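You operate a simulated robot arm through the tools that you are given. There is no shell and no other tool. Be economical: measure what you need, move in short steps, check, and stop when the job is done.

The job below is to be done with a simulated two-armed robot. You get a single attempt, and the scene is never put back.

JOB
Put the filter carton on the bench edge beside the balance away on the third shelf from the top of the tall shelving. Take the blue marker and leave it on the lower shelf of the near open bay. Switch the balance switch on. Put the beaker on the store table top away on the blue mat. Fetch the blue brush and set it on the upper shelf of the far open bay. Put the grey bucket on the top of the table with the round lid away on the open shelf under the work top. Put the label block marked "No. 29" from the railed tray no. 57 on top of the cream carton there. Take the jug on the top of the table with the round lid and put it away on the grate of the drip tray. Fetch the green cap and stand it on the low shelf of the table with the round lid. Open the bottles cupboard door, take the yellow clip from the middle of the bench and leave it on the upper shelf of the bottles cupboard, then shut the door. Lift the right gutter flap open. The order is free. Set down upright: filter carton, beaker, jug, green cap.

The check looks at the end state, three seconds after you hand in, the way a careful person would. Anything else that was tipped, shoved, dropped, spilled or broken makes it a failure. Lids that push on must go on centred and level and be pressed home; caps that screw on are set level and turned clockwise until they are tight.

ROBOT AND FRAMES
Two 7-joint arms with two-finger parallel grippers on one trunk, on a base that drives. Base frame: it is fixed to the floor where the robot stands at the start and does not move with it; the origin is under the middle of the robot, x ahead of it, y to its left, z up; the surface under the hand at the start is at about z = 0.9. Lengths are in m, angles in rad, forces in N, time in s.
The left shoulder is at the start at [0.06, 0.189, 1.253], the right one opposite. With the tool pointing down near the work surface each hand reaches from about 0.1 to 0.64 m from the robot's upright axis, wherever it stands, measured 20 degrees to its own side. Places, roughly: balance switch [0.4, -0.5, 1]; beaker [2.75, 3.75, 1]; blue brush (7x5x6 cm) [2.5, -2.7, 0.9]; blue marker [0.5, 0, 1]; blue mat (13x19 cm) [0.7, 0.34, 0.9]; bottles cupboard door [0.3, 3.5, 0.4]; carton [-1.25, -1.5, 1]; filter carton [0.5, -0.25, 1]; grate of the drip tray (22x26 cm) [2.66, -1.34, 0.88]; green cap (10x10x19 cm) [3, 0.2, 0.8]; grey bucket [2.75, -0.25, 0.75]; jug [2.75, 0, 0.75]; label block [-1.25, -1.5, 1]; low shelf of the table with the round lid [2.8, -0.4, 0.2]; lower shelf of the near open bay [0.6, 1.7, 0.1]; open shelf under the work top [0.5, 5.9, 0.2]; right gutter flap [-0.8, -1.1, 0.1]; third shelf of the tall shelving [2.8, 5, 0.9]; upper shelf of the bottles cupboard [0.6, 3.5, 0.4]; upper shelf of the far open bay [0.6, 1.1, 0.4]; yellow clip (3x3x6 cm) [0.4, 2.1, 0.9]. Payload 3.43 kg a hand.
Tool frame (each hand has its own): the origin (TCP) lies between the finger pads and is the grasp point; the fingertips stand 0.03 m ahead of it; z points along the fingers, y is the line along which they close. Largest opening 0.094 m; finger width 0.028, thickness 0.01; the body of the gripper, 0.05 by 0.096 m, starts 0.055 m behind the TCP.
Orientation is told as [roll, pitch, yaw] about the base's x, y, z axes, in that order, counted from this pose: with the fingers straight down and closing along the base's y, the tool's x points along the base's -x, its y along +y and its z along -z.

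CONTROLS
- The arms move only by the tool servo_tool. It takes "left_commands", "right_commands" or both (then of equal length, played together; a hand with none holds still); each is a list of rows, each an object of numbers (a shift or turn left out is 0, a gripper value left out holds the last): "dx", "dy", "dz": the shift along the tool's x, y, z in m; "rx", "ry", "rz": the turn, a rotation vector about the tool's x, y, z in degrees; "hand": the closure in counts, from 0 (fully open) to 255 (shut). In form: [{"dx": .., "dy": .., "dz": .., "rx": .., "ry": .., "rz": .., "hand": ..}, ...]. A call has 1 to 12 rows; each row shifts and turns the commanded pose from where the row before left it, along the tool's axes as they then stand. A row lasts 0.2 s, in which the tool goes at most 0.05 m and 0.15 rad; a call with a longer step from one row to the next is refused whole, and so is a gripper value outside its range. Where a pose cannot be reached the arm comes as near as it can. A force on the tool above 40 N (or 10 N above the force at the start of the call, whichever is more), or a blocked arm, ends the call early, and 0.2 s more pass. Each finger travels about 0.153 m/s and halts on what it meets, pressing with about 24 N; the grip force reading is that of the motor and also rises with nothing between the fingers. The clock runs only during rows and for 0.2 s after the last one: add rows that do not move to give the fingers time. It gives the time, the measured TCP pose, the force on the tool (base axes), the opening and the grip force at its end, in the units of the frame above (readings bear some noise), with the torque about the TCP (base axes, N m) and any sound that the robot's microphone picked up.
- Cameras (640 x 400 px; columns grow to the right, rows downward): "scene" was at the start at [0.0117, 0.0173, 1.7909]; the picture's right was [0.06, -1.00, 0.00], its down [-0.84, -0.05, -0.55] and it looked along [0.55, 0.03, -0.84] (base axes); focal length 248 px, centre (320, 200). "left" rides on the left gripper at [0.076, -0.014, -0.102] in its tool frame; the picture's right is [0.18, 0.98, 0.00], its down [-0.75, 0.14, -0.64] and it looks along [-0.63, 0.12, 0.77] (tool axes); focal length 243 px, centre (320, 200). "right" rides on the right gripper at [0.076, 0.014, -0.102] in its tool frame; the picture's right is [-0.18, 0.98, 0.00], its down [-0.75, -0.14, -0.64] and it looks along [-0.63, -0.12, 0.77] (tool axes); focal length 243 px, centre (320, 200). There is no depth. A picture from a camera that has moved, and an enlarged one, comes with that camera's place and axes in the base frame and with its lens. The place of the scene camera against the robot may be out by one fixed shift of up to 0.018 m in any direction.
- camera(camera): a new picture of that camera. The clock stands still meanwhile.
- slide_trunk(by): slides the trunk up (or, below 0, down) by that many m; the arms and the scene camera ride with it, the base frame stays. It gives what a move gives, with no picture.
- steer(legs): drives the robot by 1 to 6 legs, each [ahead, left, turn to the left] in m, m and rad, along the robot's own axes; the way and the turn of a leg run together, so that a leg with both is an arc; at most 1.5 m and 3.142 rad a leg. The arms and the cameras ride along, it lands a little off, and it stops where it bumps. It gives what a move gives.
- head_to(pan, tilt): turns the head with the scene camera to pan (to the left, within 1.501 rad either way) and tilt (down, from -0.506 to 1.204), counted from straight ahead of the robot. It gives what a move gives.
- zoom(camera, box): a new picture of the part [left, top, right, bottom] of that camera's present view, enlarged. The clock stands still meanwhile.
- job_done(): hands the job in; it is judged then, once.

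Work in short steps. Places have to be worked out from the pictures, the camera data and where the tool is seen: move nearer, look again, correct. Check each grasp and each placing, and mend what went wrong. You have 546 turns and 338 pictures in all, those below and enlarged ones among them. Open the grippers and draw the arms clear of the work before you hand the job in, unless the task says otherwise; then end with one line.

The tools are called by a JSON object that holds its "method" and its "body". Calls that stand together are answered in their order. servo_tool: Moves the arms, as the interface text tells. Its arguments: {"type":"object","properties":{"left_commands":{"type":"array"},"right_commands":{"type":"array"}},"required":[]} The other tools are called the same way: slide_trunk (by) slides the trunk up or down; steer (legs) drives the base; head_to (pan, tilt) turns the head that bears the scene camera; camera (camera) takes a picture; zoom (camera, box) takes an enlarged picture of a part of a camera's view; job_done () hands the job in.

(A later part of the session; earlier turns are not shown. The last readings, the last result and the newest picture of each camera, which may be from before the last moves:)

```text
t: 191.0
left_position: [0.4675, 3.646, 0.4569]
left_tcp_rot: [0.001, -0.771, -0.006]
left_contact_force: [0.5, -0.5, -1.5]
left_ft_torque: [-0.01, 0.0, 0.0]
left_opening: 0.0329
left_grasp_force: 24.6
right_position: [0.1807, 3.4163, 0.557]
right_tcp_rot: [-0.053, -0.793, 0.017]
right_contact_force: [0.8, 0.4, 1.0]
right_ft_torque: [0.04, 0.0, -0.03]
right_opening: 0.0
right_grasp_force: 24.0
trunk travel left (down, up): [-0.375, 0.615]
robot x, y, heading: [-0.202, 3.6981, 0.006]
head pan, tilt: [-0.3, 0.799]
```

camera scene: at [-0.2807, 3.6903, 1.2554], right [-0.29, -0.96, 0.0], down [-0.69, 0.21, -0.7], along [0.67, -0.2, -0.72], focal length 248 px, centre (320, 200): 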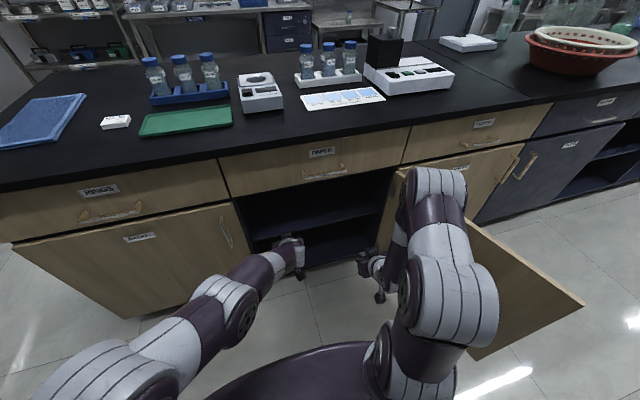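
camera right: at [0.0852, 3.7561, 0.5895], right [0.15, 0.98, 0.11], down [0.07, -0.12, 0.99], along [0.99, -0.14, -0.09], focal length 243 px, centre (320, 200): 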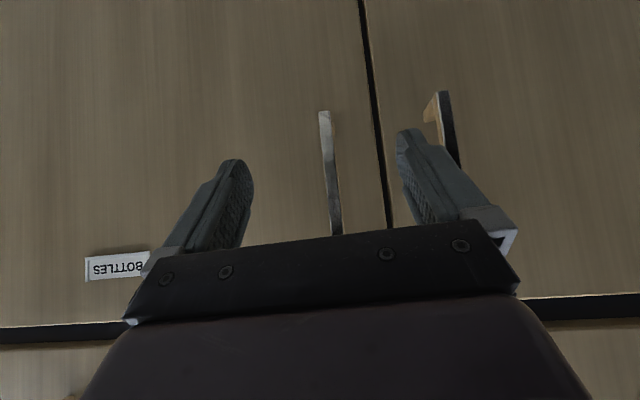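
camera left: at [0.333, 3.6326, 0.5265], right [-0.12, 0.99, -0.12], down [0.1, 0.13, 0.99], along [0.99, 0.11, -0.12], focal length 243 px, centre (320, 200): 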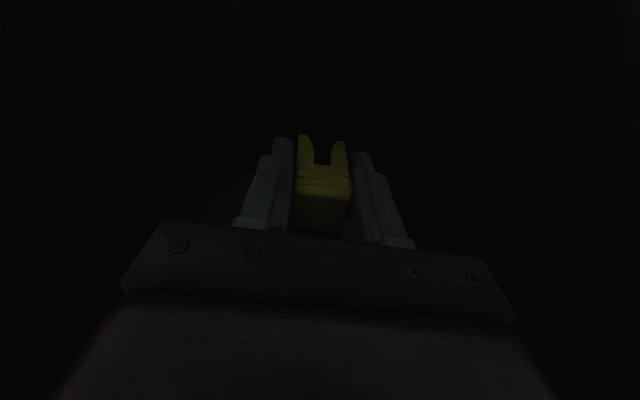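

{"method": "servo_tool", "body": {"left_commands": [{"dx": 0.0035, "dz": 0.0035}, {"dx": 0.0035, "dz": 0.0035}, {}]}}

{"method": "servo_tool", "body": {"left_commands": [{"dx": 0.0028, "dz": 0.0028}, {"dx": 0.0028, "dz": 0.0028}, {}]}}

```text
t: 191.8
left_position: [0.4671, 3.6474, 0.448]
left_tcp_rot: [0.001, -0.774, -0.005]
left_contact_force: [0.0, 0.1, 0.1]
left_ft_torque: [0.0, 0.02, 0.0]
left_opening: 0.0329
left_grasp_force: 23.7
right_position: [0.1808, 3.4154, 0.5559]
right_tcp_rot: [-0.054, -0.793, 0.017]
right_contact_force: [-0.1, -0.6, -0.3]
right_ft_torque: [0.03, 0.01, 0.0]
right_opening: 0.0
right_grasp_force: 23.5
trunk travel left (down, up): [-0.375, 0.615]
robot x, y, heading: [-0.2028, 3.7021, 0.006]
head pan, tilt: [-0.3, 0.799]
```

```text
t: 192.6
left_position: [0.4678, 3.6468, 0.4397]
left_tcp_rot: [0.001, -0.774, -0.004]
left_contact_force: [0.4, 0.4, -0.5]
left_ft_torque: [0.01, -0.02, 0.01]
left_opening: 0.0327
left_grasp_force: 23.9
right_position: [0.1805, 3.4166, 0.5563]
right_tcp_rot: [-0.053, -0.793, 0.019]
right_contact_force: [1.2, 0.6, 0.1]
right_ft_torque: [0.0, -0.02, -0.04]
right_opening: 0.0
right_grasp_force: 24.1
trunk travel left (down, up): [-0.375, 0.615]
robot x, y, heading: [-0.196, 3.7003, 0.007]
head pan, tilt: [-0.3, 0.799]
```

{"method": "servo_tool", "body": {"left_commands": [{"dx": 0.0028, "dz": 0.0028}, {"dx": 0.0028, "dz": 0.0028}, {}]}}

{"method": "servo_tool", "body": {"left_commands": [{"dx": 0.0028, "dz": 0.0028}, {"dx": 0.0028, "dz": 0.0028}, {}]}}

```text
t: 193.4
left_position: [0.4693, 3.6462, 0.4369]
left_tcp_rot: [-0.001, -0.778, -0.003]
left_contact_force: [-0.1, 1.4, 14.7]
left_ft_torque: [0.07, -0.34, 0.06]
left_opening: 0.0327
left_grasp_force: 24.3
right_position: [0.1799, 3.4165, 0.5562]
right_tcp_rot: [-0.055, -0.795, 0.018]
right_contact_force: [-0.1, -0.5, -0.1]
right_ft_torque: [-0.02, 0.04, 0.02]
right_opening: 0.0001
right_grasp_force: 24.2
trunk travel left (down, up): [-0.375, 0.615]
robot x, y, heading: [-0.1979, 3.7017, 0.004]
head pan, tilt: [-0.3, 0.799]
```

```text
t: 194.2
left_position: [0.4673, 3.6455, 0.4311]
left_tcp_rot: [-0.003, -0.784, -0.005]
left_contact_force: [-7.1, 2.2, 36.9]
left_ft_torque: [0.38, -0.27, 0.06]
left_opening: 0.0331
left_grasp_force: 23.9
right_position: [0.1775, 3.4161, 0.5582]
right_tcp_rot: [-0.055, -0.794, 0.018]
right_contact_force: [0.2, 1.3, -0.2]
right_ft_torque: [-0.02, 0.01, 0.03]
right_opening: 0.0
right_grasp_force: 24.1
trunk travel left (down, up): [-0.375, 0.615]
robot x, y, heading: [-0.1994, 3.7006, 0.006]
head pan, tilt: [-0.3, 0.799]
```

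The clip is on the shelf. I ease up, open, and withdraw along the fingers.

{"method": "servo_tool", "body": {"left_commands": [{"dx": -0.005, "dz": -0.005}, {"hand": 100}, {"hand": 60}, {}, {"dz": -0.02}, {"dz": -0.03}, {}]}}

{"method": "camera", "body": {"camera": "left"}}

```text
t: 195.8
left_position: [0.4309, 3.6446, 0.4676]
left_tcp_rot: [0.003, -0.774, -0.007]
left_contact_force: [-0.2, 0.4, -0.2]
left_ft_torque: [0.01, 0.02, -0.03]
left_opening: 0.0719
left_grasp_force: 0.0
right_position: [0.1811, 3.4164, 0.5564]
right_tcp_rot: [-0.054, -0.793, 0.017]
right_contact_force: [-0.1, -0.2, -0.1]
right_ft_torque: [0.0, -0.02, 0.01]
right_opening: 0.0003
right_grasp_force: 23.7
trunk travel left (down, up): [-0.375, 0.615]
robot x, y, heading: [-0.1997, 3.7006, 0.007]
head pan, tilt: [-0.3, 0.799]
```

```text
260 pictures are left
camera left: at [0.3055, 3.6329, 0.4868], right [-0.13, 0.98, -0.13], down [0.09, 0.14, 0.99], along [0.99, 0.11, -0.11], focal length 243 px, centre (320, 200)
```

left: 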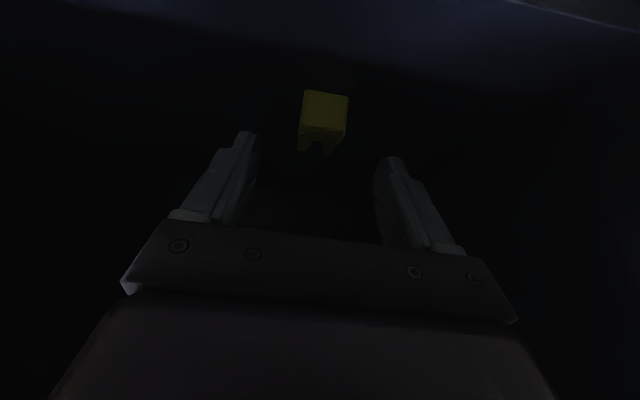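

The clip lies on the shelf. I withdraw the left hand fully and check with the scene camera.

{"method": "servo_tool", "body": {"left_commands": [{"dx": 0.012, "dz": -0.035}, {"dx": 0.025, "dz": -0.035}, {"dx": 0.03, "dz": -0.03}, {"dx": 0.03, "dz": -0.03}, {"dx": 0.03, "dz": -0.03}, {}]}}

{"method": "zoom", "body": {"camera": "scene", "box": [200, 160, 440, 310]}}

{"method": "camera", "body": {"camera": "left"}}

```text
t: 197.2
left_position: [0.2754, 3.6011, 0.4648]
left_tcp_rot: [0.004, -0.773, -0.005]
left_contact_force: [0.4, -0.7, -0.8]
left_ft_torque: [0.0, 0.03, 0.03]
left_opening: 0.0719
left_grasp_force: 0.1
left hand out of reach, approached as far as the arm can: row 3, 4, 5
right_position: [0.18, 3.4158, 0.5567]
right_tcp_rot: [-0.054, -0.791, 0.017]
right_contact_force: [-0.2, 0.5, 0.0]
right_ft_torque: [-0.01, -0.03, -0.01]
right_opening: 0.0001
right_grasp_force: 23.9
trunk travel left (down, up): [-0.375, 0.615]
robot x, y, heading: [-0.201, 3.701, 0.004]
head pan, tilt: [-0.3, 0.799]
```

```text
2.67 times, centred on (320, 235) of scene
camera zoom: at [-0.1807, 3.6909, 1.2554], right [-0.29, -0.96, 0.0], down [-0.69, 0.21, -0.7], along [0.67, -0.2, -0.72], focal length 661 px, centre (320, 107)
```

zoom: 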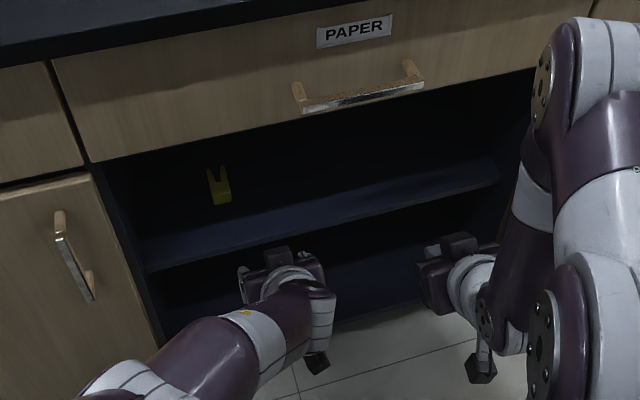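

```text
258 pictures are left
camera left: at [0.1498, 3.5885, 0.4837], right [-0.13, 0.98, -0.13], down [0.09, 0.14, 0.99], along [0.99, 0.11, -0.11], focal length 243 px, centre (320, 200)
```

left: 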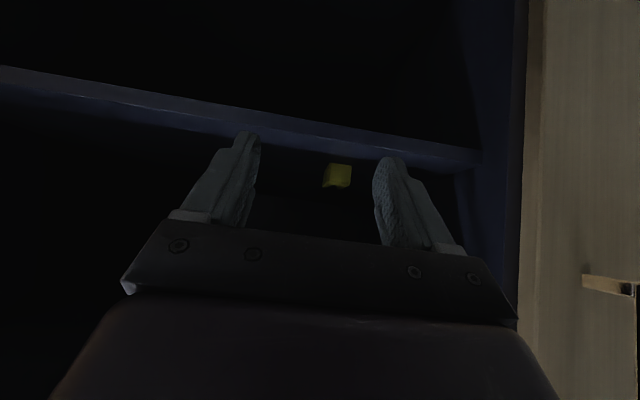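

The clip lies on the upper shelf. To shut the door I back out, raise above the door's top, cross to its outer side, and will push it closed.

{"method": "steer", "body": {"legs": [[-0.4, 0, 0]]}}

{"method": "slide_trunk", "body": {"by": 0.4}}

{"method": "steer", "body": {"legs": [[0, -0.62, 0]]}}

{"method": "camera", "body": {"camera": "scene"}}

```text
t: 199.7
left_position: [-0.1251, 3.6002, 0.4647]
left_tcp_rot: [0.004, -0.773, -0.002]
left_contact_force: [0.1, 0.2, 0.6]
left_ft_torque: [-0.02, -0.01, 0.0]
left_opening: 0.0717
left_grasp_force: 0.1
right_position: [-0.2209, 3.4135, 0.5567]
right_tcp_rot: [-0.054, -0.793, 0.019]
right_contact_force: [0.9, 0.3, 0.2]
right_ft_torque: [0.01, -0.02, -0.04]
right_opening: 0.0
right_grasp_force: 23.6
trunk travel left (down, up): [-0.375, 0.615]
robot x, y, heading: [-0.6002, 3.697, 0.007]
head pan, tilt: [-0.3, 0.799]
```

```text
t: 203.5
left_position: [-0.1255, 3.6005, 0.8639]
left_tcp_rot: [0.003, -0.773, -0.004]
left_contact_force: [0.3, -0.9, 0.8]
left_ft_torque: [-0.02, -0.02, -0.02]
left_opening: 0.072
left_grasp_force: 0.2
right_position: [-0.2212, 3.4142, 0.9564]
right_tcp_rot: [-0.054, -0.791, 0.019]
right_contact_force: [-0.1, -0.3, 0.7]
right_ft_torque: [-0.01, 0.0, 0.0]
right_opening: 0.0002
right_grasp_force: 24.1
trunk travel left (down, up): [-0.775, 0.215]
robot x, y, heading: [-0.5998, 3.6943, 0.011]
head pan, tilt: [-0.3, 0.799]
```

```text
t: 207.0
left_position: [-0.1167, 2.9823, 0.8656]
left_tcp_rot: [0.003, -0.774, 0.003]
left_contact_force: [1.1, 0.0, 0.1]
left_ft_torque: [0.02, 0.01, 0.0]
left_opening: 0.0719
left_grasp_force: 0.0
right_position: [-0.2111, 2.7958, 0.9577]
right_tcp_rot: [-0.055, -0.794, 0.029]
right_contact_force: [-0.6, -0.7, -1.0]
right_ft_torque: [0.01, 0.04, -0.01]
right_opening: 0.0002
right_grasp_force: 24.5
trunk travel left (down, up): [-0.775, 0.215]
robot x, y, heading: [-0.5928, 3.0798, 0.016]
head pan, tilt: [-0.3, 0.799]
```

```text
257 pictures are left
camera scene: at [-0.5747, 3.067, 1.6554], right [-0.28, -0.96, 0.0], down [-0.69, 0.2, -0.7], along [0.67, -0.19, -0.72], focal length 248 px, centre (320, 200)
```

scene: 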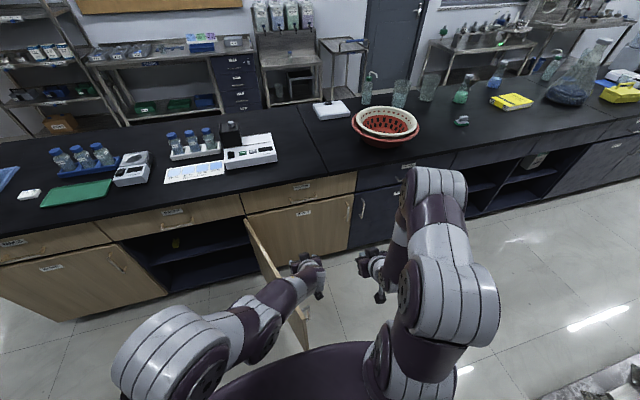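

My left forearm is still above the door, so I drive further right before lowering.

{"method": "steer", "body": {"legs": [[0, -0.42, 0]]}}

{"method": "slide_trunk", "body": {"by": -0.4}}

{"method": "head_to", "body": {"pan": 0.3, "tilt": 0.8}}

{"method": "camera", "body": {"camera": "scene"}}

```text
t: 209.6
left_position: [-0.1084, 2.564, 0.8644]
left_tcp_rot: [0.003, -0.773, 0.003]
left_contact_force: [-0.2, -0.8, -0.4]
left_ft_torque: [-0.01, -0.01, 0.0]
left_opening: 0.0719
left_grasp_force: 0.1
right_position: [-0.2035, 2.3764, 0.9551]
right_tcp_rot: [-0.054, -0.794, 0.03]
right_contact_force: [-0.7, -0.5, 0.5]
right_ft_torque: [0.0, 0.02, 0.0]
right_opening: 0.0
right_grasp_force: 24.2
trunk travel left (down, up): [-0.775, 0.215]
robot x, y, heading: [-0.5858, 2.6625, 0.019]
head pan, tilt: [-0.3, 0.799]
```

```text
t: 213.4
left_position: [-0.1104, 2.5634, 0.4655]
left_tcp_rot: [0.003, -0.773, 0.005]
left_contact_force: [0.1, -0.3, 0.4]
left_ft_torque: [0.02, -0.03, -0.02]
left_opening: 0.072
left_grasp_force: 0.0
right_position: [-0.2038, 2.3776, 0.5567]
right_tcp_rot: [-0.054, -0.793, 0.029]
right_contact_force: [-0.1, 0.1, 0.2]
right_ft_torque: [0.04, 0.0, 0.02]
right_opening: 0.0
right_grasp_force: 23.7
trunk travel left (down, up): [-0.375, 0.615]
robot x, y, heading: [-0.5861, 2.6584, 0.023]
head pan, tilt: [-0.3, 0.799]
```

```text
t: 214.4
left_position: [-0.1093, 2.5636, 0.4647]
left_tcp_rot: [0.005, -0.774, 0.006]
left_contact_force: [-0.4, 0.3, 0.4]
left_ft_torque: [0.0, -0.01, 0.0]
left_opening: 0.0719
left_grasp_force: 0.0
right_position: [-0.2029, 2.3776, 0.5562]
right_tcp_rot: [-0.054, -0.792, 0.03]
right_contact_force: [-0.7, -0.4, -0.1]
right_ft_torque: [0.0, 0.01, 0.03]
right_opening: 0.0002
right_grasp_force: 24.0
trunk travel left (down, up): [-0.375, 0.615]
robot x, y, heading: [-0.5849, 2.6581, 0.017]
head pan, tilt: [0.3, 0.799]
```

```text
256 pictures are left
camera scene: at [-0.568, 2.6952, 1.2554], right [0.31, -0.95, 0.0], down [-0.68, -0.22, -0.7], along [0.66, 0.22, -0.72], focal length 248 px, centre (320, 200)
```

scene: 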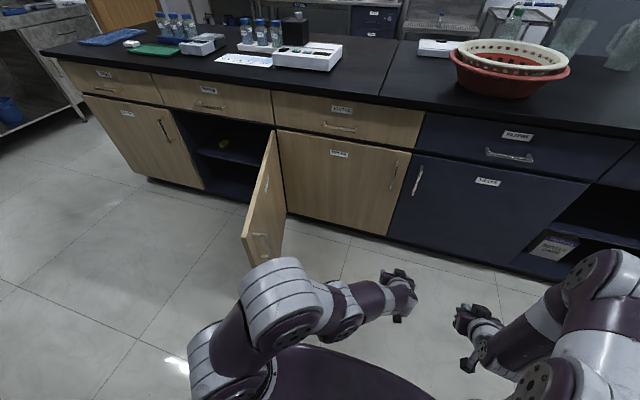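

I turn the robot 45° left so that the hands lead, then approach the door's outer face.

{"method": "servo_tool", "body": {"left_commands": [{"hand": 255}, {}, {}]}}

{"method": "steer", "body": {"legs": [[0, 0, 0.77], [0.15, 0.1, 0]]}}

{"method": "head_to", "body": {"pan": 0.0, "tilt": 0.8}}

{"method": "camera", "body": {"camera": "scene"}}

```text
t: 215.2
left_position: [-0.1098, 2.5636, 0.4658]
left_tcp_rot: [0.004, -0.773, 0.006]
left_contact_force: [0.0, 0.0, -0.4]
left_ft_torque: [0.02, -0.01, -0.01]
left_opening: 0.0
left_grasp_force: 24.2
right_position: [-0.2031, 2.3781, 0.5569]
right_tcp_rot: [-0.054, -0.792, 0.029]
right_contact_force: [0.1, 0.0, 0.1]
right_ft_torque: [0.02, 0.03, 0.03]
right_opening: 0.0
right_grasp_force: 23.9
trunk travel left (down, up): [-0.375, 0.615]
robot x, y, heading: [-0.5877, 2.6589, 0.016]
head pan, tilt: [0.3, 0.799]
```

```text
t: 218.4
left_position: [-0.1677, 3.0233, 0.4561]
left_tcp_rot: [0.022, -0.759, 0.775]
left_contact_force: [0.6, -0.4, 0.0]
left_ft_torque: [0.0, 0.01, 0.05]
left_opening: 0.0
left_grasp_force: 24.2
right_position: [-0.0975, 2.8215, 0.5571]
right_tcp_rot: [-0.052, -0.79, 0.799]
right_contact_force: [-0.2, 0.5, -0.2]
right_ft_torque: [-0.01, 0.0, 0.01]
right_opening: 0.0003
right_grasp_force: 24.5
trunk travel left (down, up): [-0.375, 0.615]
robot x, y, heading: [-0.5699, 2.7593, 0.792]
head pan, tilt: [0.3, 0.799]
stopped in leg 2: the force on the tool passed its limit at 106 N (the readings are from after the stop); the commanded pose is now the measured one
```

```text
t: 219.2
left_position: [-0.1697, 3.0225, 0.4576]
left_tcp_rot: [0.022, -0.758, 0.774]
left_contact_force: [0.1, 0.1, -0.2]
left_ft_torque: [0.02, 0.0, 0.0]
left_opening: 0.0001
left_grasp_force: 24.5
right_position: [-0.0975, 2.8232, 0.5562]
right_tcp_rot: [-0.054, -0.789, 0.8]
right_contact_force: [0.0, -0.1, -0.1]
right_ft_torque: [0.0, 0.0, -0.01]
right_opening: 0.0001
right_grasp_force: 24.2
trunk travel left (down, up): [-0.375, 0.615]
robot x, y, heading: [-0.5684, 2.7562, 0.786]
head pan, tilt: [0.0, 0.799]
```

```text
255 pictures are left
camera scene: at [-0.5514, 2.7854, 1.2554], right [0.71, -0.7, 0.0], down [-0.5, -0.51, -0.7], along [0.49, 0.5, -0.72], focal length 248 px, centre (320, 200)
```

scene: 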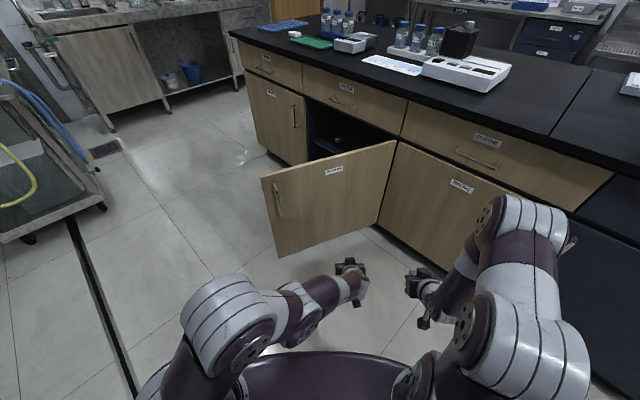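

The hand probably bumped the handle bar. I back off slightly, shift toward the hinge side and push again.

{"method": "steer", "body": {"legs": [[-0.05, -0.03, 0], [0.07, -0.1, 0]]}}

{"method": "camera", "body": {"camera": "scene"}}

```text
t: 221.0
left_position: [-0.0604, 2.9443, 0.4569]
left_tcp_rot: [0.024, -0.757, 0.774]
left_contact_force: [-0.3, -0.5, -0.5]
left_ft_torque: [0.0, -0.01, 0.0]
left_opening: 0.0002
left_grasp_force: 24.7
right_position: [0.0114, 2.7455, 0.5552]
right_tcp_rot: [-0.051, -0.789, 0.8]
right_contact_force: [0.2, 0.3, 0.2]
right_ft_torque: [-0.02, 0.02, 0.0]
right_opening: 0.0
right_grasp_force: 23.9
trunk travel left (down, up): [-0.375, 0.615]
robot x, y, heading: [-0.4598, 2.6815, 0.783]
head pan, tilt: [0.0, 0.799]
```

```text
254 pictures are left
camera scene: at [-0.4427, 2.7074, 1.2554], right [0.71, -0.7, 0.0], down [-0.51, -0.51, -0.7], along [0.49, 0.49, -0.72], focal length 248 px, centre (320, 200)
```

scene: 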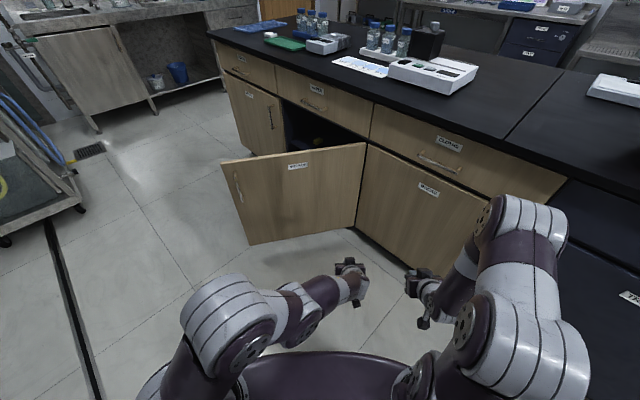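

The door is now about 57° open. I push on along the diagonal.

{"method": "steer", "body": {"legs": [[0.27, 0.22, 0]]}}

{"method": "camera", "body": {"camera": "scene"}}

```text
t: 223.3
left_position: [-0.0261, 3.2896, 0.4567]
left_tcp_rot: [0.021, -0.757, 0.774]
left_contact_force: [-0.1, -0.9, 0.0]
left_ft_torque: [-0.04, -0.03, -0.01]
left_opening: 0.0
left_grasp_force: 23.9
right_position: [0.0455, 3.0895, 0.5572]
right_tcp_rot: [-0.054, -0.79, 0.798]
right_contact_force: [-0.2, 0.2, -0.8]
right_ft_torque: [0.04, 0.03, -0.01]
right_opening: 0.0002
right_grasp_force: 23.8
trunk travel left (down, up): [-0.375, 0.615]
robot x, y, heading: [-0.4257, 3.0256, 0.791]
head pan, tilt: [0.0, 0.799]
```

```text
253 pictures are left
camera scene: at [-0.4087, 3.0538, 1.2554], right [0.71, -0.71, 0.0], down [-0.51, -0.51, -0.7], along [0.49, 0.49, -0.72], focal length 248 px, centre (320, 200)
```

scene: 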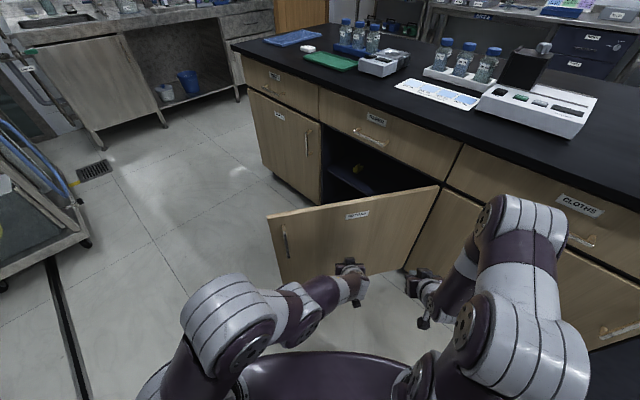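

{"method": "steer", "body": {"legs": [[0.25, 0.03, 0]]}}

{"method": "camera", "body": {"camera": "scene"}}

```text
t: 225.1
left_position: [0.1287, 3.4917, 0.4568]
left_tcp_rot: [0.021, -0.759, 0.779]
left_contact_force: [0.0, -0.6, 0.1]
left_ft_torque: [-0.03, 0.0, -0.01]
left_opening: 0.0
left_grasp_force: 24.2
right_position: [0.202, 3.2913, 0.5559]
right_tcp_rot: [-0.054, -0.79, 0.8]
right_contact_force: [0.0, 0.7, -0.3]
right_ft_torque: [0.02, 0.04, 0.04]
right_opening: 0.0002
right_grasp_force: 23.8
trunk travel left (down, up): [-0.375, 0.615]
robot x, y, heading: [-0.2699, 3.2271, 0.786]
head pan, tilt: [0.0, 0.799]
```

```text
252 pictures are left
camera scene: at [-0.2525, 3.2537, 1.2554], right [0.71, -0.7, 0.0], down [-0.5, -0.51, -0.7], along [0.49, 0.49, -0.72], focal length 248 px, centre (320, 200)
```

scene: 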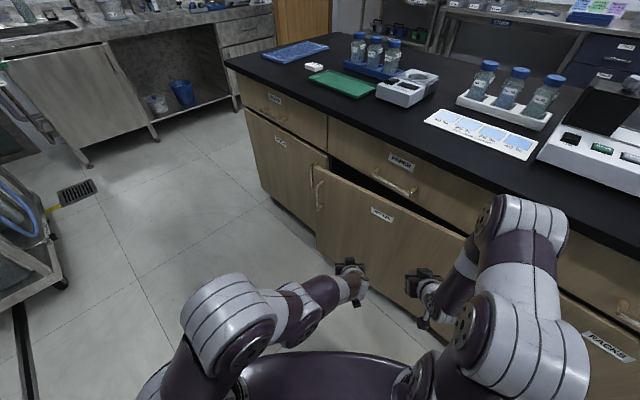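

Nearly shut. I push on gently.

{"method": "steer", "body": {"legs": [[0.12, -0.055, 0]]}}

{"method": "camera", "body": {"camera": "scene"}}

```text
t: 226.3
left_position: [0.2304, 3.528, 0.4567]
left_tcp_rot: [0.021, -0.758, 0.772]
left_contact_force: [-0.4, -0.5, -0.5]
left_ft_torque: [0.01, -0.01, -0.04]
left_opening: 0.0
left_grasp_force: 23.6
right_position: [0.2968, 3.3273, 0.5542]
right_tcp_rot: [-0.044, -0.778, 0.797]
right_contact_force: [-1.1, 0.1, -0.4]
right_ft_torque: [-0.01, 0.0, 0.04]
right_opening: 0.0001
right_grasp_force: 24.3
trunk travel left (down, up): [-0.375, 0.615]
robot x, y, heading: [-0.165, 3.2657, 0.789]
head pan, tilt: [0.0, 0.799]
stopped in leg 1: the force on the tool passed its limit at 95 N (the readings are from after the stop); the commanded pose is now the measured one
```

```text
251 pictures are left
camera scene: at [-0.1521, 3.2918, 1.2553], right [0.71, -0.71, 0.0], down [-0.51, -0.51, -0.7], along [0.49, 0.49, -0.72], focal length 248 px, centre (320, 200)
```

scene: 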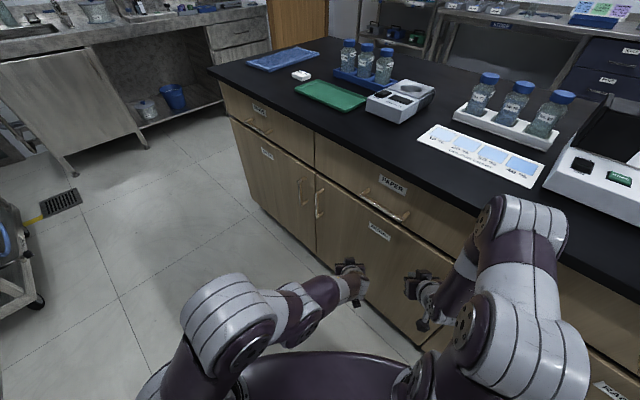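

{"method": "zoom", "body": {"camera": "scene", "box": [220, 110, 460, 260]}}

```text
2.67 times, centred on (340, 185) of scene
camera zoom: at [-0.1521, 3.2918, 1.2553], right [0.71, -0.71, 0.0], down [-0.51, -0.51, -0.7], along [0.49, 0.49, -0.72], focal length 661 px, centre (267, 240)
```

zoom: 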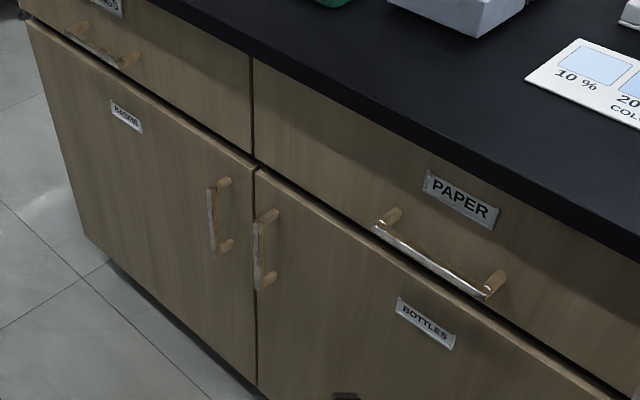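

The door looks shut or nearly so. I press it home with the left arm.

{"method": "servo_tool", "body": {"left_commands": [{"dx": -0.025, "dz": 0.025}, {"dx": -0.02, "dz": 0.02}, {"dx": -0.015, "dz": 0.015}, {"dx": -0.01, "dz": 0.01}, {"dx": -0.01, "dz": 0.01}, {"dx": -0.01, "dz": 0.01}, {"dx": -0.01, "dz": 0.01}, {"dx": -0.01, "dz": 0.01}]}}

{"method": "zoom", "body": {"camera": "scene", "box": [220, 110, 460, 260]}}

```text
t: 227.4
left_position: [0.2976, 3.5961, 0.4532]
left_tcp_rot: [0.025, -0.759, 0.772]
left_contact_force: [-13.9, -6.3, 11.6]
left_ft_torque: [0.1, -0.11, 0.02]
left_opening: 0.0
left_grasp_force: 23.9
right_position: [0.2948, 3.3266, 0.5554]
right_tcp_rot: [-0.046, -0.783, 0.797]
right_contact_force: [0.3, 0.7, 0.2]
right_ft_torque: [0.04, 0.03, 0.0]
right_opening: 0.0
right_grasp_force: 24.4
trunk travel left (down, up): [-0.375, 0.615]
robot x, y, heading: [-0.1702, 3.2659, 0.785]
head pan, tilt: [0.0, 0.799]
stopped in row 5 (left hand): the force on the tool passed its limit at 43 N (the readings are from after the stop); the commanded pose is now the measured one
```

```text
2.67 times, centred on (340, 185) of scene
camera zoom: at [-0.1543, 3.2904, 1.2557], right [0.71, -0.71, 0.0], down [-0.5, -0.51, -0.7], along [0.49, 0.5, -0.72], focal length 661 px, centre (267, 240)
```

zoom: 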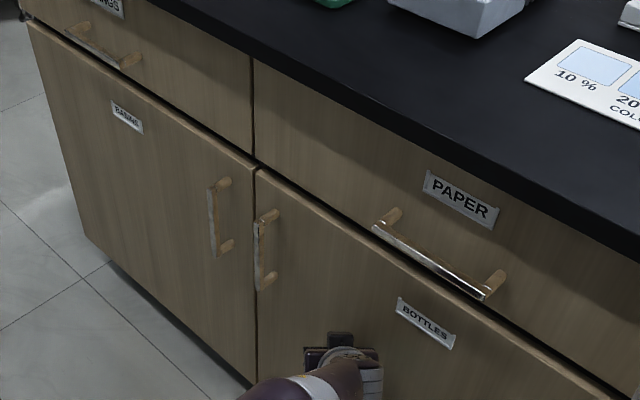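

The door is firmly shut. I draw back, square up, and raise the trunk for travel to the store table beaker.

{"method": "servo_tool", "body": {"left_commands": [{"dx": 0.03, "dz": -0.03}, {"dx": 0.03, "dz": -0.03}, {}]}}

{"method": "steer", "body": {"legs": [[-0.4, 0.1, 0], [0, 0, -0.785]]}}

{"method": "slide_trunk", "body": {"by": 0.4}}

{"method": "slide_trunk", "body": {"by": 0.15}}

```text
t: 228.2
left_position: [0.2399, 3.5372, 0.4545]
left_tcp_rot: [0.025, -0.756, 0.773]
left_contact_force: [-0.2, 0.5, 1.1]
left_ft_torque: [0.02, -0.04, 0.01]
left_opening: 0.0
left_grasp_force: 24.3
right_position: [0.2972, 3.3276, 0.5551]
right_tcp_rot: [-0.047, -0.779, 0.797]
right_contact_force: [-3.0, -2.1, 1.7]
right_ft_torque: [0.02, 0.01, -0.02]
right_opening: 0.0
right_grasp_force: 23.9
trunk travel left (down, up): [-0.375, 0.615]
robot x, y, heading: [-0.1679, 3.2674, 0.786]
head pan, tilt: [0.0, 0.799]
```

```text
t: 232.8
left_position: [-0.0403, 2.9555, 0.4541]
left_tcp_rot: [0.026, -0.755, -0.015]
left_contact_force: [0.1, -0.2, -0.1]
left_ft_torque: [-0.01, 0.02, -0.01]
left_opening: 0.0
left_grasp_force: 23.7
right_position: [-0.1461, 2.768, 0.5545]
right_tcp_rot: [-0.044, -0.778, 0.012]
right_contact_force: [0.6, -0.4, 0.0]
right_ft_torque: [-0.01, 0.02, 0.01]
right_opening: 0.0
right_grasp_force: 24.2
trunk travel left (down, up): [-0.375, 0.615]
robot x, y, heading: [-0.5225, 3.0534, 0.002]
head pan, tilt: [0.0, 0.799]
```

```text
t: 236.6
left_position: [-0.0401, 2.9558, 0.8524]
left_tcp_rot: [0.025, -0.753, -0.014]
left_contact_force: [-0.3, -0.4, -1.2]
left_ft_torque: [0.0, -0.03, 0.02]
left_opening: 0.0001
left_grasp_force: 24.6
right_position: [-0.1473, 2.767, 0.9553]
right_tcp_rot: [-0.046, -0.779, 0.011]
right_contact_force: [-0.7, -0.8, -0.3]
right_ft_torque: [-0.04, -0.03, 0.03]
right_opening: 0.0001
right_grasp_force: 24.0
trunk travel left (down, up): [-0.775, 0.215]
robot x, y, heading: [-0.5269, 3.0493, 0.0]
head pan, tilt: [0.0, 0.799]
```

```text
t: 238.4
left_position: [-0.0396, 2.9559, 1.0045]
left_tcp_rot: [0.027, -0.753, -0.013]
left_contact_force: [0.0, 0.3, -0.4]
left_ft_torque: [0.02, 0.0, -0.05]
left_opening: 0.0
left_grasp_force: 24.2
right_position: [-0.1473, 2.7665, 1.1041]
right_tcp_rot: [-0.046, -0.781, 0.01]
right_contact_force: [-0.5, -0.4, 1.3]
right_ft_torque: [0.02, -0.02, -0.01]
right_opening: 0.0
right_grasp_force: 24.2
trunk travel left (down, up): [-0.925, 0.065]
robot x, y, heading: [-0.5221, 3.0498, 0.007]
head pan, tilt: [0.0, 0.799]
```

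{"method": "steer", "body": {"legs": [[0, 1.4, 0], [0, 0.48, 0], [1.5, 0, 0], [0.85, 0, 0], [0, -1.0, 0]]}}

{"method": "head_to", "body": {"pan": -0.2, "tilt": 0.65}}

{"method": "camera", "body": {"camera": "scene"}}

```text
t: 244.3
left_position: [-0.0413, 4.2319, 1.0056]
left_tcp_rot: [0.022, -0.757, 0.008]
left_contact_force: [-0.4, 1.3, -0.5]
left_ft_torque: [-0.05, 0.01, -0.03]
left_opening: 0.0
left_grasp_force: 24.2
right_position: [-0.1447, 4.0433, 1.1059]
right_tcp_rot: [-0.05, -0.78, 0.033]
right_contact_force: [-0.4, 0.5, -0.8]
right_ft_torque: [-0.03, 0.03, -0.02]
right_opening: 0.0001
right_grasp_force: 23.3
trunk travel left (down, up): [-0.925, 0.065]
robot x, y, heading: [-0.5243, 4.3178, 0.018]
head pan, tilt: [0.0, 0.799]
stopped in leg 1: the robot was blocked; the commanded pose is now the measured one
```

```text
t: 245.0
left_position: [-0.0392, 4.2313, 1.0042]
left_tcp_rot: [0.023, -0.755, 0.007]
left_contact_force: [0.5, -0.3, -0.9]
left_ft_torque: [-0.03, 0.04, -0.02]
left_opening: 0.0
left_grasp_force: 24.2
right_position: [-0.1423, 4.0411, 1.1038]
right_tcp_rot: [-0.047, -0.779, 0.029]
right_contact_force: [-0.1, 0.5, -0.5]
right_ft_torque: [-0.01, -0.01, 0.01]
right_opening: 0.0
right_grasp_force: 24.0
trunk travel left (down, up): [-0.925, 0.065]
robot x, y, heading: [-0.5248, 4.3138, 0.026]
head pan, tilt: [-0.201, 0.649]
```

```text
248 pictures are left
camera scene: at [-0.4947, 4.3151, 1.818], right [-0.18, -0.98, 0.0], down [-0.6, 0.11, -0.8], along [0.78, -0.14, -0.61], focal length 248 px, centre (320, 200)
```

scene: 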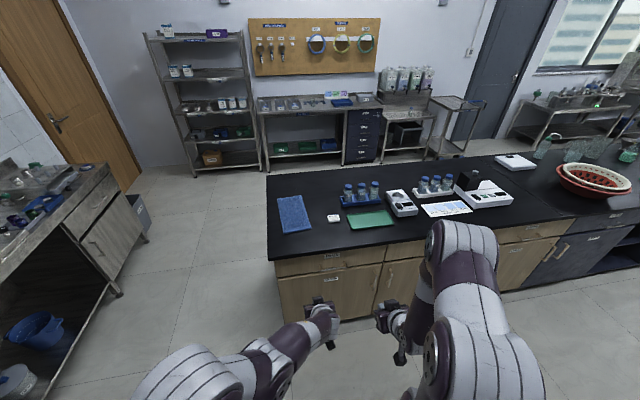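

Blocked by something at the left rear. I look left to see what it is.

{"method": "head_to", "body": {"pan": 1.4, "tilt": 0.8}}

{"method": "camera", "body": {"camera": "scene"}}

```text
t: 246.7
left_position: [-0.0395, 4.2289, 1.0038]
left_tcp_rot: [0.024, -0.757, 0.0]
left_contact_force: [-0.6, 0.3, -0.5]
left_ft_torque: [0.01, -0.03, 0.0]
left_opening: 0.0
left_grasp_force: 24.0
right_position: [-0.1434, 4.0396, 1.1047]
right_tcp_rot: [-0.046, -0.779, 0.027]
right_contact_force: [0.4, -0.4, 0.3]
right_ft_torque: [-0.03, 0.0, -0.01]
right_opening: 0.0
right_grasp_force: 24.5
trunk travel left (down, up): [-0.925, 0.065]
robot x, y, heading: [-0.5241, 4.3172, 0.02]
head pan, tilt: [1.4, 0.799]
```

```text
247 pictures are left
camera scene: at [-0.5684, 4.4083, 1.8054], right [0.99, -0.15, 0.0], down [-0.11, -0.71, -0.7], along [0.11, 0.69, -0.72], focal length 248 px, centre (320, 200)
```

scene: 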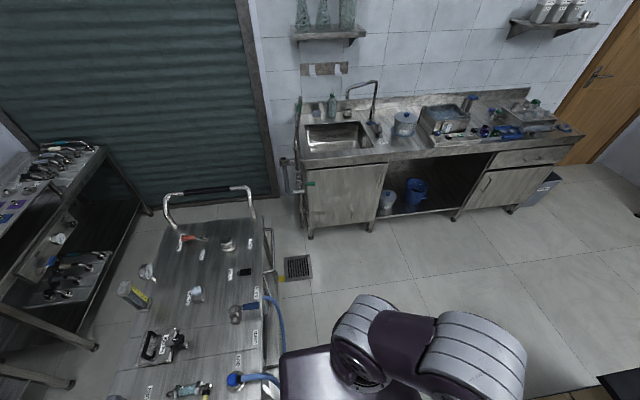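

The robot's side met the service cart. I move away from it toward the bench first, then continue.

{"method": "steer", "body": {"legs": [[0.15, -0.08, 0], [0, 0.7, -0.02], [1.5, 0, 0], [0.75, 0, 0], [0, -1.0, 0]]}}

{"method": "head_to", "body": {"pan": -0.2, "tilt": 0.65}}

{"method": "camera", "body": {"camera": "scene"}}

```text
t: 266.9
left_position: [2.3308, 3.8193, 1.0042]
left_tcp_rot: [0.025, -0.755, -0.023]
left_contact_force: [-0.1, 1.3, 0.7]
left_ft_torque: [-0.01, -0.02, 0.0]
left_opening: 0.0
left_grasp_force: 23.7
right_position: [2.2213, 3.634, 1.1043]
right_tcp_rot: [-0.045, -0.778, 0.002]
right_contact_force: [0.6, 0.3, -1.1]
right_ft_torque: [-0.01, 0.01, 0.01]
right_opening: 0.0
right_grasp_force: 23.6
trunk travel left (down, up): [-0.925, 0.065]
robot x, y, heading: [1.8509, 3.9193, -0.007]
head pan, tilt: [1.4, 0.799]
```

```text
t: 268.6
left_position: [2.3311, 3.8204, 1.0046]
left_tcp_rot: [0.023, -0.756, -0.021]
left_contact_force: [0.4, 0.1, -0.5]
left_ft_torque: [0.05, -0.02, 0.02]
left_opening: 0.0
left_grasp_force: 24.2
right_position: [2.2212, 3.6337, 1.1044]
right_tcp_rot: [-0.046, -0.778, 0.001]
right_contact_force: [0.1, 0.1, -0.6]
right_ft_torque: [0.01, 0.01, 0.02]
right_opening: 0.0001
right_grasp_force: 23.5
trunk travel left (down, up): [-0.925, 0.065]
robot x, y, heading: [1.8502, 3.9193, -0.005]
head pan, tilt: [-0.201, 0.649]
```

```text
246 pictures are left
camera scene: at [1.8762, 3.9158, 1.818], right [-0.2, -0.98, 0.0], down [-0.59, 0.12, -0.8], along [0.78, -0.16, -0.6], focal length 248 px, centre (320, 200)
```

scene: 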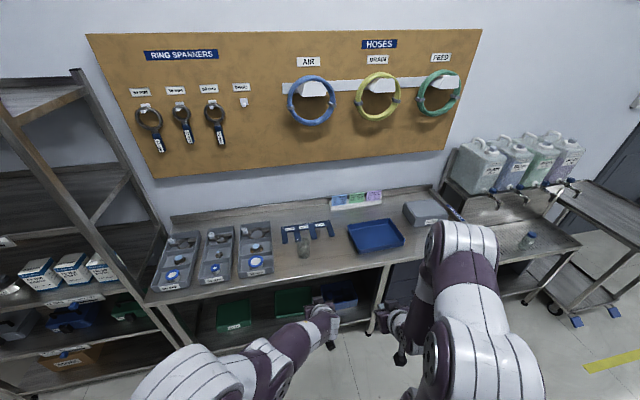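

{"method": "zoom", "body": {"camera": "scene", "box": [230, 180, 390, 280]}}

```text
4.00 times, centred on (310, 230) of scene
camera zoom: at [1.8762, 3.9158, 1.818], right [-0.2, -0.98, 0.0], down [-0.59, 0.12, -0.8], along [0.78, -0.16, -0.6], focal length 992 px, centre (360, 80)
```

zoom: 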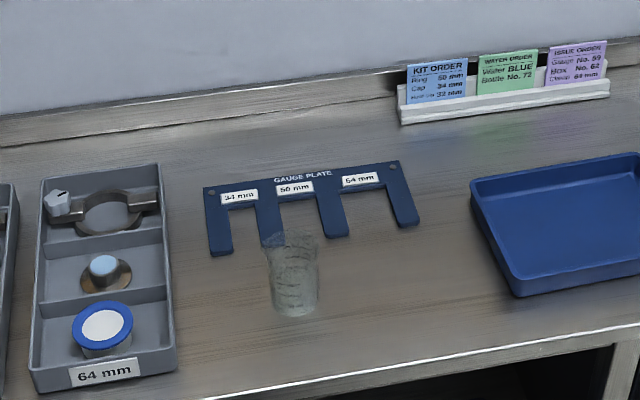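

The beaker stands at about [2.67, 3.82], 5–6 cm across, rim about z 0.99. I raise and level the left hand to point down, then drive closer.

{"method": "servo_tool", "body": {"left_commands": [{"dx": -0.03, "dz": -0.03, "hand": 0}, {"dx": -0.03, "dz": -0.03}, {"dx": -0.03, "dz": -0.03}, {"ry": 8}, {"ry": 8}, {"ry": 8}, {"ry": 8}, {"ry": 8}, {"ry": 3.3}, {}]}}

{"method": "steer", "body": {"legs": [[0.25, 0, 0]]}}

{"method": "camera", "body": {"camera": "left"}}

```text
t: 270.8
left_position: [2.3344, 3.8182, 1.1306]
left_tcp_rot: [0.016, 0.001, -0.008]
left_contact_force: [0.7, 0.4, -0.6]
left_ft_torque: [0.01, 0.01, 0.0]
left_opening: 0.094
left_grasp_force: 0.0
right_position: [2.2212, 3.6337, 1.1053]
right_tcp_rot: [-0.045, -0.781, 0.0]
right_contact_force: [0.8, 0.4, -0.3]
right_ft_torque: [0.03, -0.05, 0.02]
right_opening: 0.0002
right_grasp_force: 24.0
trunk travel left (down, up): [-0.925, 0.065]
robot x, y, heading: [1.8488, 3.9186, -0.005]
head pan, tilt: [-0.201, 0.649]
```

```text
t: 272.6
left_position: [2.584, 3.8176, 1.1316]
left_tcp_rot: [0.015, 0.0, -0.005]
left_contact_force: [0.3, -0.7, 0.1]
left_ft_torque: [0.02, 0.0, 0.0]
left_opening: 0.0938
left_grasp_force: 0.1
right_position: [2.4709, 3.6336, 1.1047]
right_tcp_rot: [-0.043, -0.781, 0.006]
right_contact_force: [-0.3, 0.6, -0.1]
right_ft_torque: [-0.03, 0.01, 0.0]
right_opening: 0.0
right_grasp_force: 23.9
trunk travel left (down, up): [-0.925, 0.065]
robot x, y, heading: [2.0996, 3.9152, -0.009]
head pan, tilt: [-0.201, 0.649]
```

```text
244 pictures are left
camera left: at [2.508, 3.8027, 1.2327], right [-0.18, 0.98, 0.02], down [0.75, 0.13, 0.64], along [0.63, 0.13, -0.76], focal length 243 px, centre (320, 200)
```

left: 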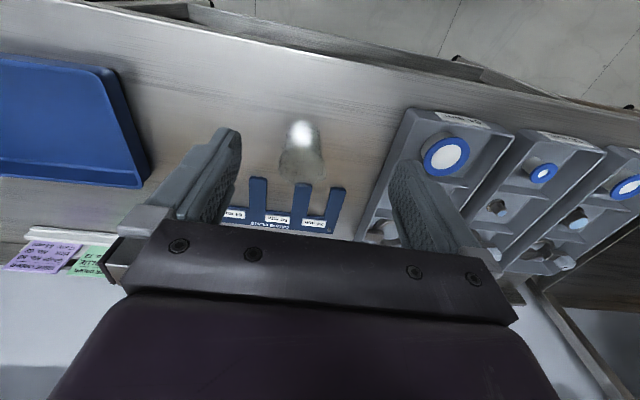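

Beaker centre ≈ [2.663, 3.813]. I centre over it and lower halfway, then check.

{"method": "servo_tool", "body": {"left_commands": [{"dx": -0.04, "dy": -0.003}, {"dx": -0.039, "dy": -0.002}, {"dz": 0.04}, {"dz": 0.04}, {}]}}

{"method": "camera", "body": {"camera": "left"}}

{"method": "zoom", "body": {"camera": "scene", "box": [220, 210, 380, 310]}}

```text
t: 273.8
left_position: [2.6294, 3.8352, 1.0372]
left_tcp_rot: [0.017, -0.001, -0.003]
left_contact_force: [0.2, -0.3, 0.2]
left_ft_torque: [0.05, 0.0, 0.01]
left_opening: 0.0937
left_grasp_force: 0.1
left hand out of reach, approached as far as the arm can: row 1, 2
right_position: [2.4707, 3.6325, 1.1058]
right_tcp_rot: [-0.045, -0.78, 0.004]
right_contact_force: [-0.3, -1.0, 0.1]
right_ft_torque: [-0.01, 0.0, 0.0]
right_opening: 0.0001
right_grasp_force: 23.5
trunk travel left (down, up): [-0.925, 0.065]
robot x, y, heading: [2.102, 3.92, -0.003]
head pan, tilt: [-0.201, 0.649]
```

```text
243 pictures are left
camera left: at [2.5533, 3.8197, 1.1395], right [-0.18, 0.98, 0.02], down [0.75, 0.13, 0.64], along [0.63, 0.13, -0.76], focal length 243 px, centre (320, 200)
```

left: 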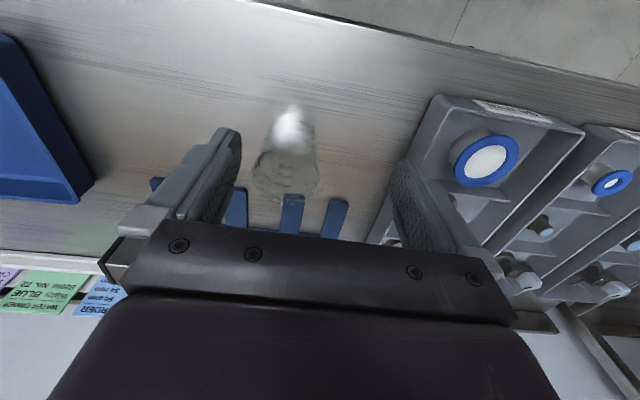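

```text
4.00 times, centred on (300, 260) of scene
camera zoom: at [2.1259, 3.9151, 1.818], right [-0.2, -0.98, 0.0], down [-0.59, 0.12, -0.8], along [0.78, -0.16, -0.6], focal length 992 px, centre (400, -40)
```

zoom: 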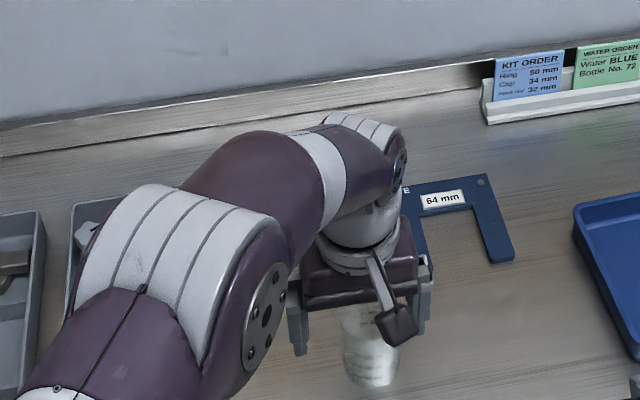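

The arm is at its reach; I drive 3.4 cm ahead and 2 cm right to bring the hand over the beaker.

{"method": "steer", "body": {"legs": [[0.034, -0.021, 0]]}}

{"method": "camera", "body": {"camera": "left"}}

```text
t: 274.7
left_position: [2.6584, 3.8169, 1.041]
left_tcp_rot: [0.017, -0.003, -0.004]
left_contact_force: [0.0, 0.6, -0.4]
left_ft_torque: [-0.07, -0.06, 0.01]
left_opening: 0.0938
left_grasp_force: 0.1
right_position: [2.5, 3.6163, 1.107]
right_tcp_rot: [-0.048, -0.784, 0.007]
right_contact_force: [-0.5, 0.3, 0.6]
right_ft_torque: [-0.04, -0.01, 0.01]
right_opening: 0.0001
right_grasp_force: 24.2
trunk travel left (down, up): [-0.925, 0.065]
robot x, y, heading: [2.1305, 3.8974, -0.006]
head pan, tilt: [-0.201, 0.649]
```

```text
241 pictures are left
camera left: at [2.5822, 3.802, 1.1423], right [-0.18, 0.98, 0.01], down [0.75, 0.13, 0.65], along [0.63, 0.13, -0.76], focal length 243 px, centre (320, 200)
```

left: 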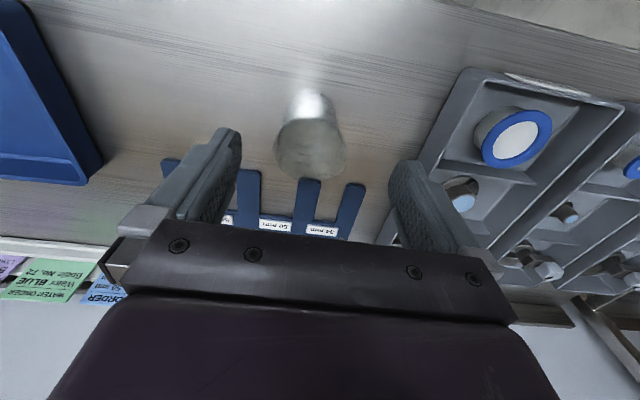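

Well centred. I lower to z≈0.95 and close gently.

{"method": "servo_tool", "body": {"left_commands": [{"dx": -0.004, "dy": -0.003, "dz": 0.04}, {"dz": 0.035}, {"dz": 0.015}, {"hand": 120}, {"hand": 255}, {}, {}]}}

{"method": "camera", "body": {"camera": "left"}}

```text
t: 276.3
left_position: [2.668, 3.8133, 0.9491]
left_tcp_rot: [0.018, 0.001, -0.004]
left_contact_force: [-0.2, -0.4, 0.4]
left_ft_torque: [-0.02, -0.02, -0.01]
left_opening: 0.0001
left_grasp_force: 23.7
right_position: [2.5052, 3.6125, 1.1037]
right_tcp_rot: [-0.042, -0.777, 0.006]
right_contact_force: [1.2, -0.4, -0.6]
right_ft_torque: [0.01, -0.01, -0.03]
right_opening: 0.0
right_grasp_force: 24.2
trunk travel left (down, up): [-0.925, 0.065]
robot x, y, heading: [2.1361, 3.8993, -0.001]
head pan, tilt: [-0.201, 0.649]
```

```text
240 pictures are left
camera left: at [2.5913, 3.7973, 1.05], right [-0.18, 0.98, 0.02], down [0.75, 0.13, 0.64], along [0.63, 0.13, -0.76], focal length 243 px, centre (320, 200)
```

left: 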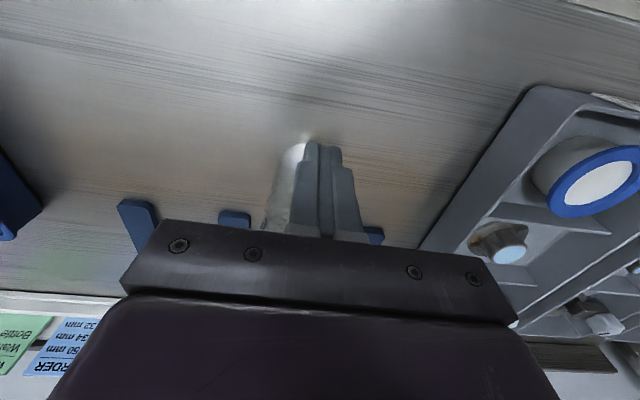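

The fingers closed on nothing; the beaker seems to be beside them. I zoom to see.

{"method": "zoom", "body": {"camera": "left", "box": [220, 90, 420, 240]}}

{"method": "zoom", "body": {"camera": "scene", "box": [240, 220, 360, 295]}}

```text
2.67 times, centred on (320, 165) of left
camera zoom: at [2.5913, 3.7973, 1.05], right [-0.18, 0.98, 0.02], down [0.75, 0.13, 0.64], along [0.63, 0.13, -0.76], focal length 647 px, centre (320, 293)
```

zoom: 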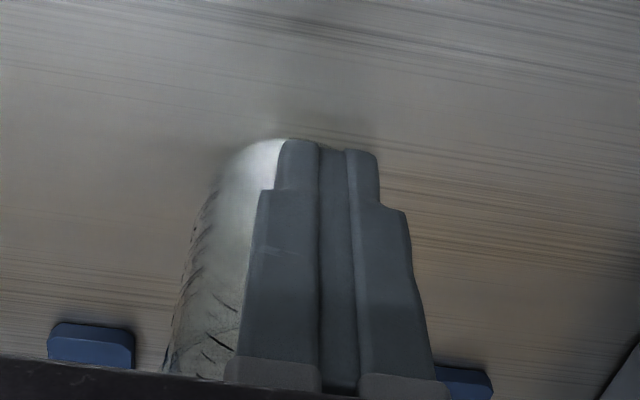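

```text
5.33 times, centred on (300, 258) of scene
camera zoom: at [2.1599, 3.8942, 1.818], right [-0.2, -0.98, 0.0], down [-0.59, 0.12, -0.8], along [0.78, -0.16, -0.6], focal length 1322 px, centre (427, -107)
```

zoom: 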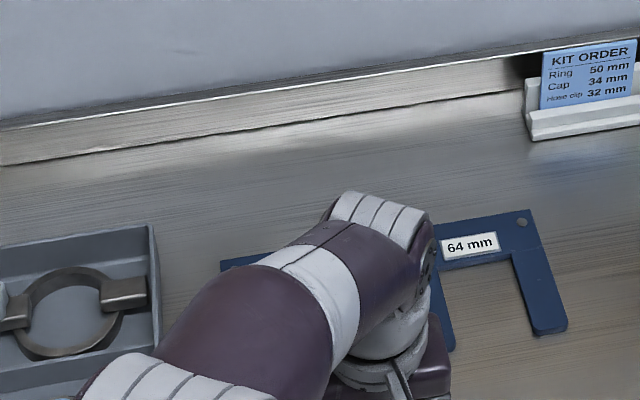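

The beaker is just beyond the closed fingers. I raise straight up, open and look again.

{"method": "servo_tool", "body": {"left_commands": [{"dz": -0.03}, {"dz": -0.045}, {"dz": -0.025}, {"hand": 0}, {}, {}]}}

{"method": "camera", "body": {"camera": "left"}}

{"method": "zoom", "body": {"camera": "left", "box": [220, 80, 420, 230]}}

```text
t: 277.7
left_position: [2.667, 3.8106, 1.0488]
left_tcp_rot: [0.018, 0.001, -0.004]
left_contact_force: [0.0, -0.7, 0.1]
left_ft_torque: [0.01, -0.01, -0.01]
left_opening: 0.0943
left_grasp_force: 0.0
right_position: [2.5053, 3.6129, 1.1048]
right_tcp_rot: [-0.042, -0.78, 0.004]
right_contact_force: [0.7, -0.2, 0.2]
right_ft_torque: [0.01, -0.01, 0.03]
right_opening: 0.0002
right_grasp_force: 23.8
trunk travel left (down, up): [-0.925, 0.065]
robot x, y, heading: [2.1341, 3.8998, -0.003]
head pan, tilt: [-0.201, 0.649]
```

```text
237 pictures are left
camera left: at [2.5913, 3.7952, 1.1499], right [-0.18, 0.98, 0.02], down [0.75, 0.13, 0.64], along [0.63, 0.13, -0.76], focal length 243 px, centre (320, 200)
```

left: 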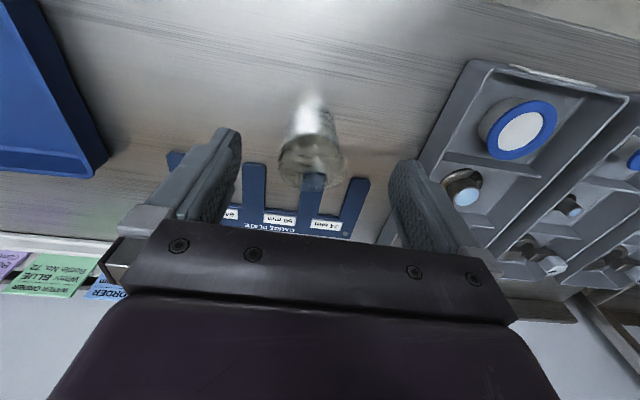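

```text
2.67 times, centred on (320, 155) of left
camera zoom: at [2.5913, 3.7952, 1.1499], right [-0.18, 0.98, 0.02], down [0.75, 0.13, 0.64], along [0.63, 0.13, -0.76], focal length 647 px, centre (320, 320)
```

zoom: 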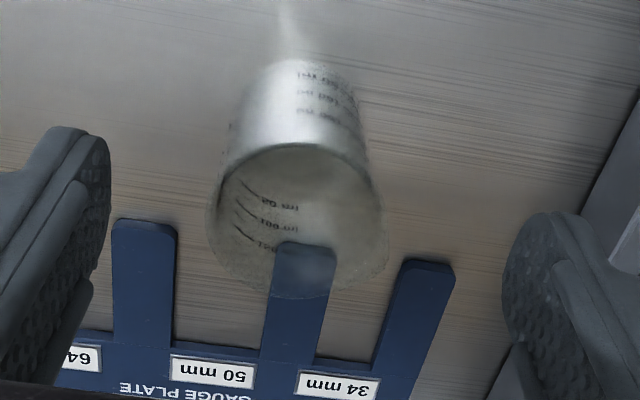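

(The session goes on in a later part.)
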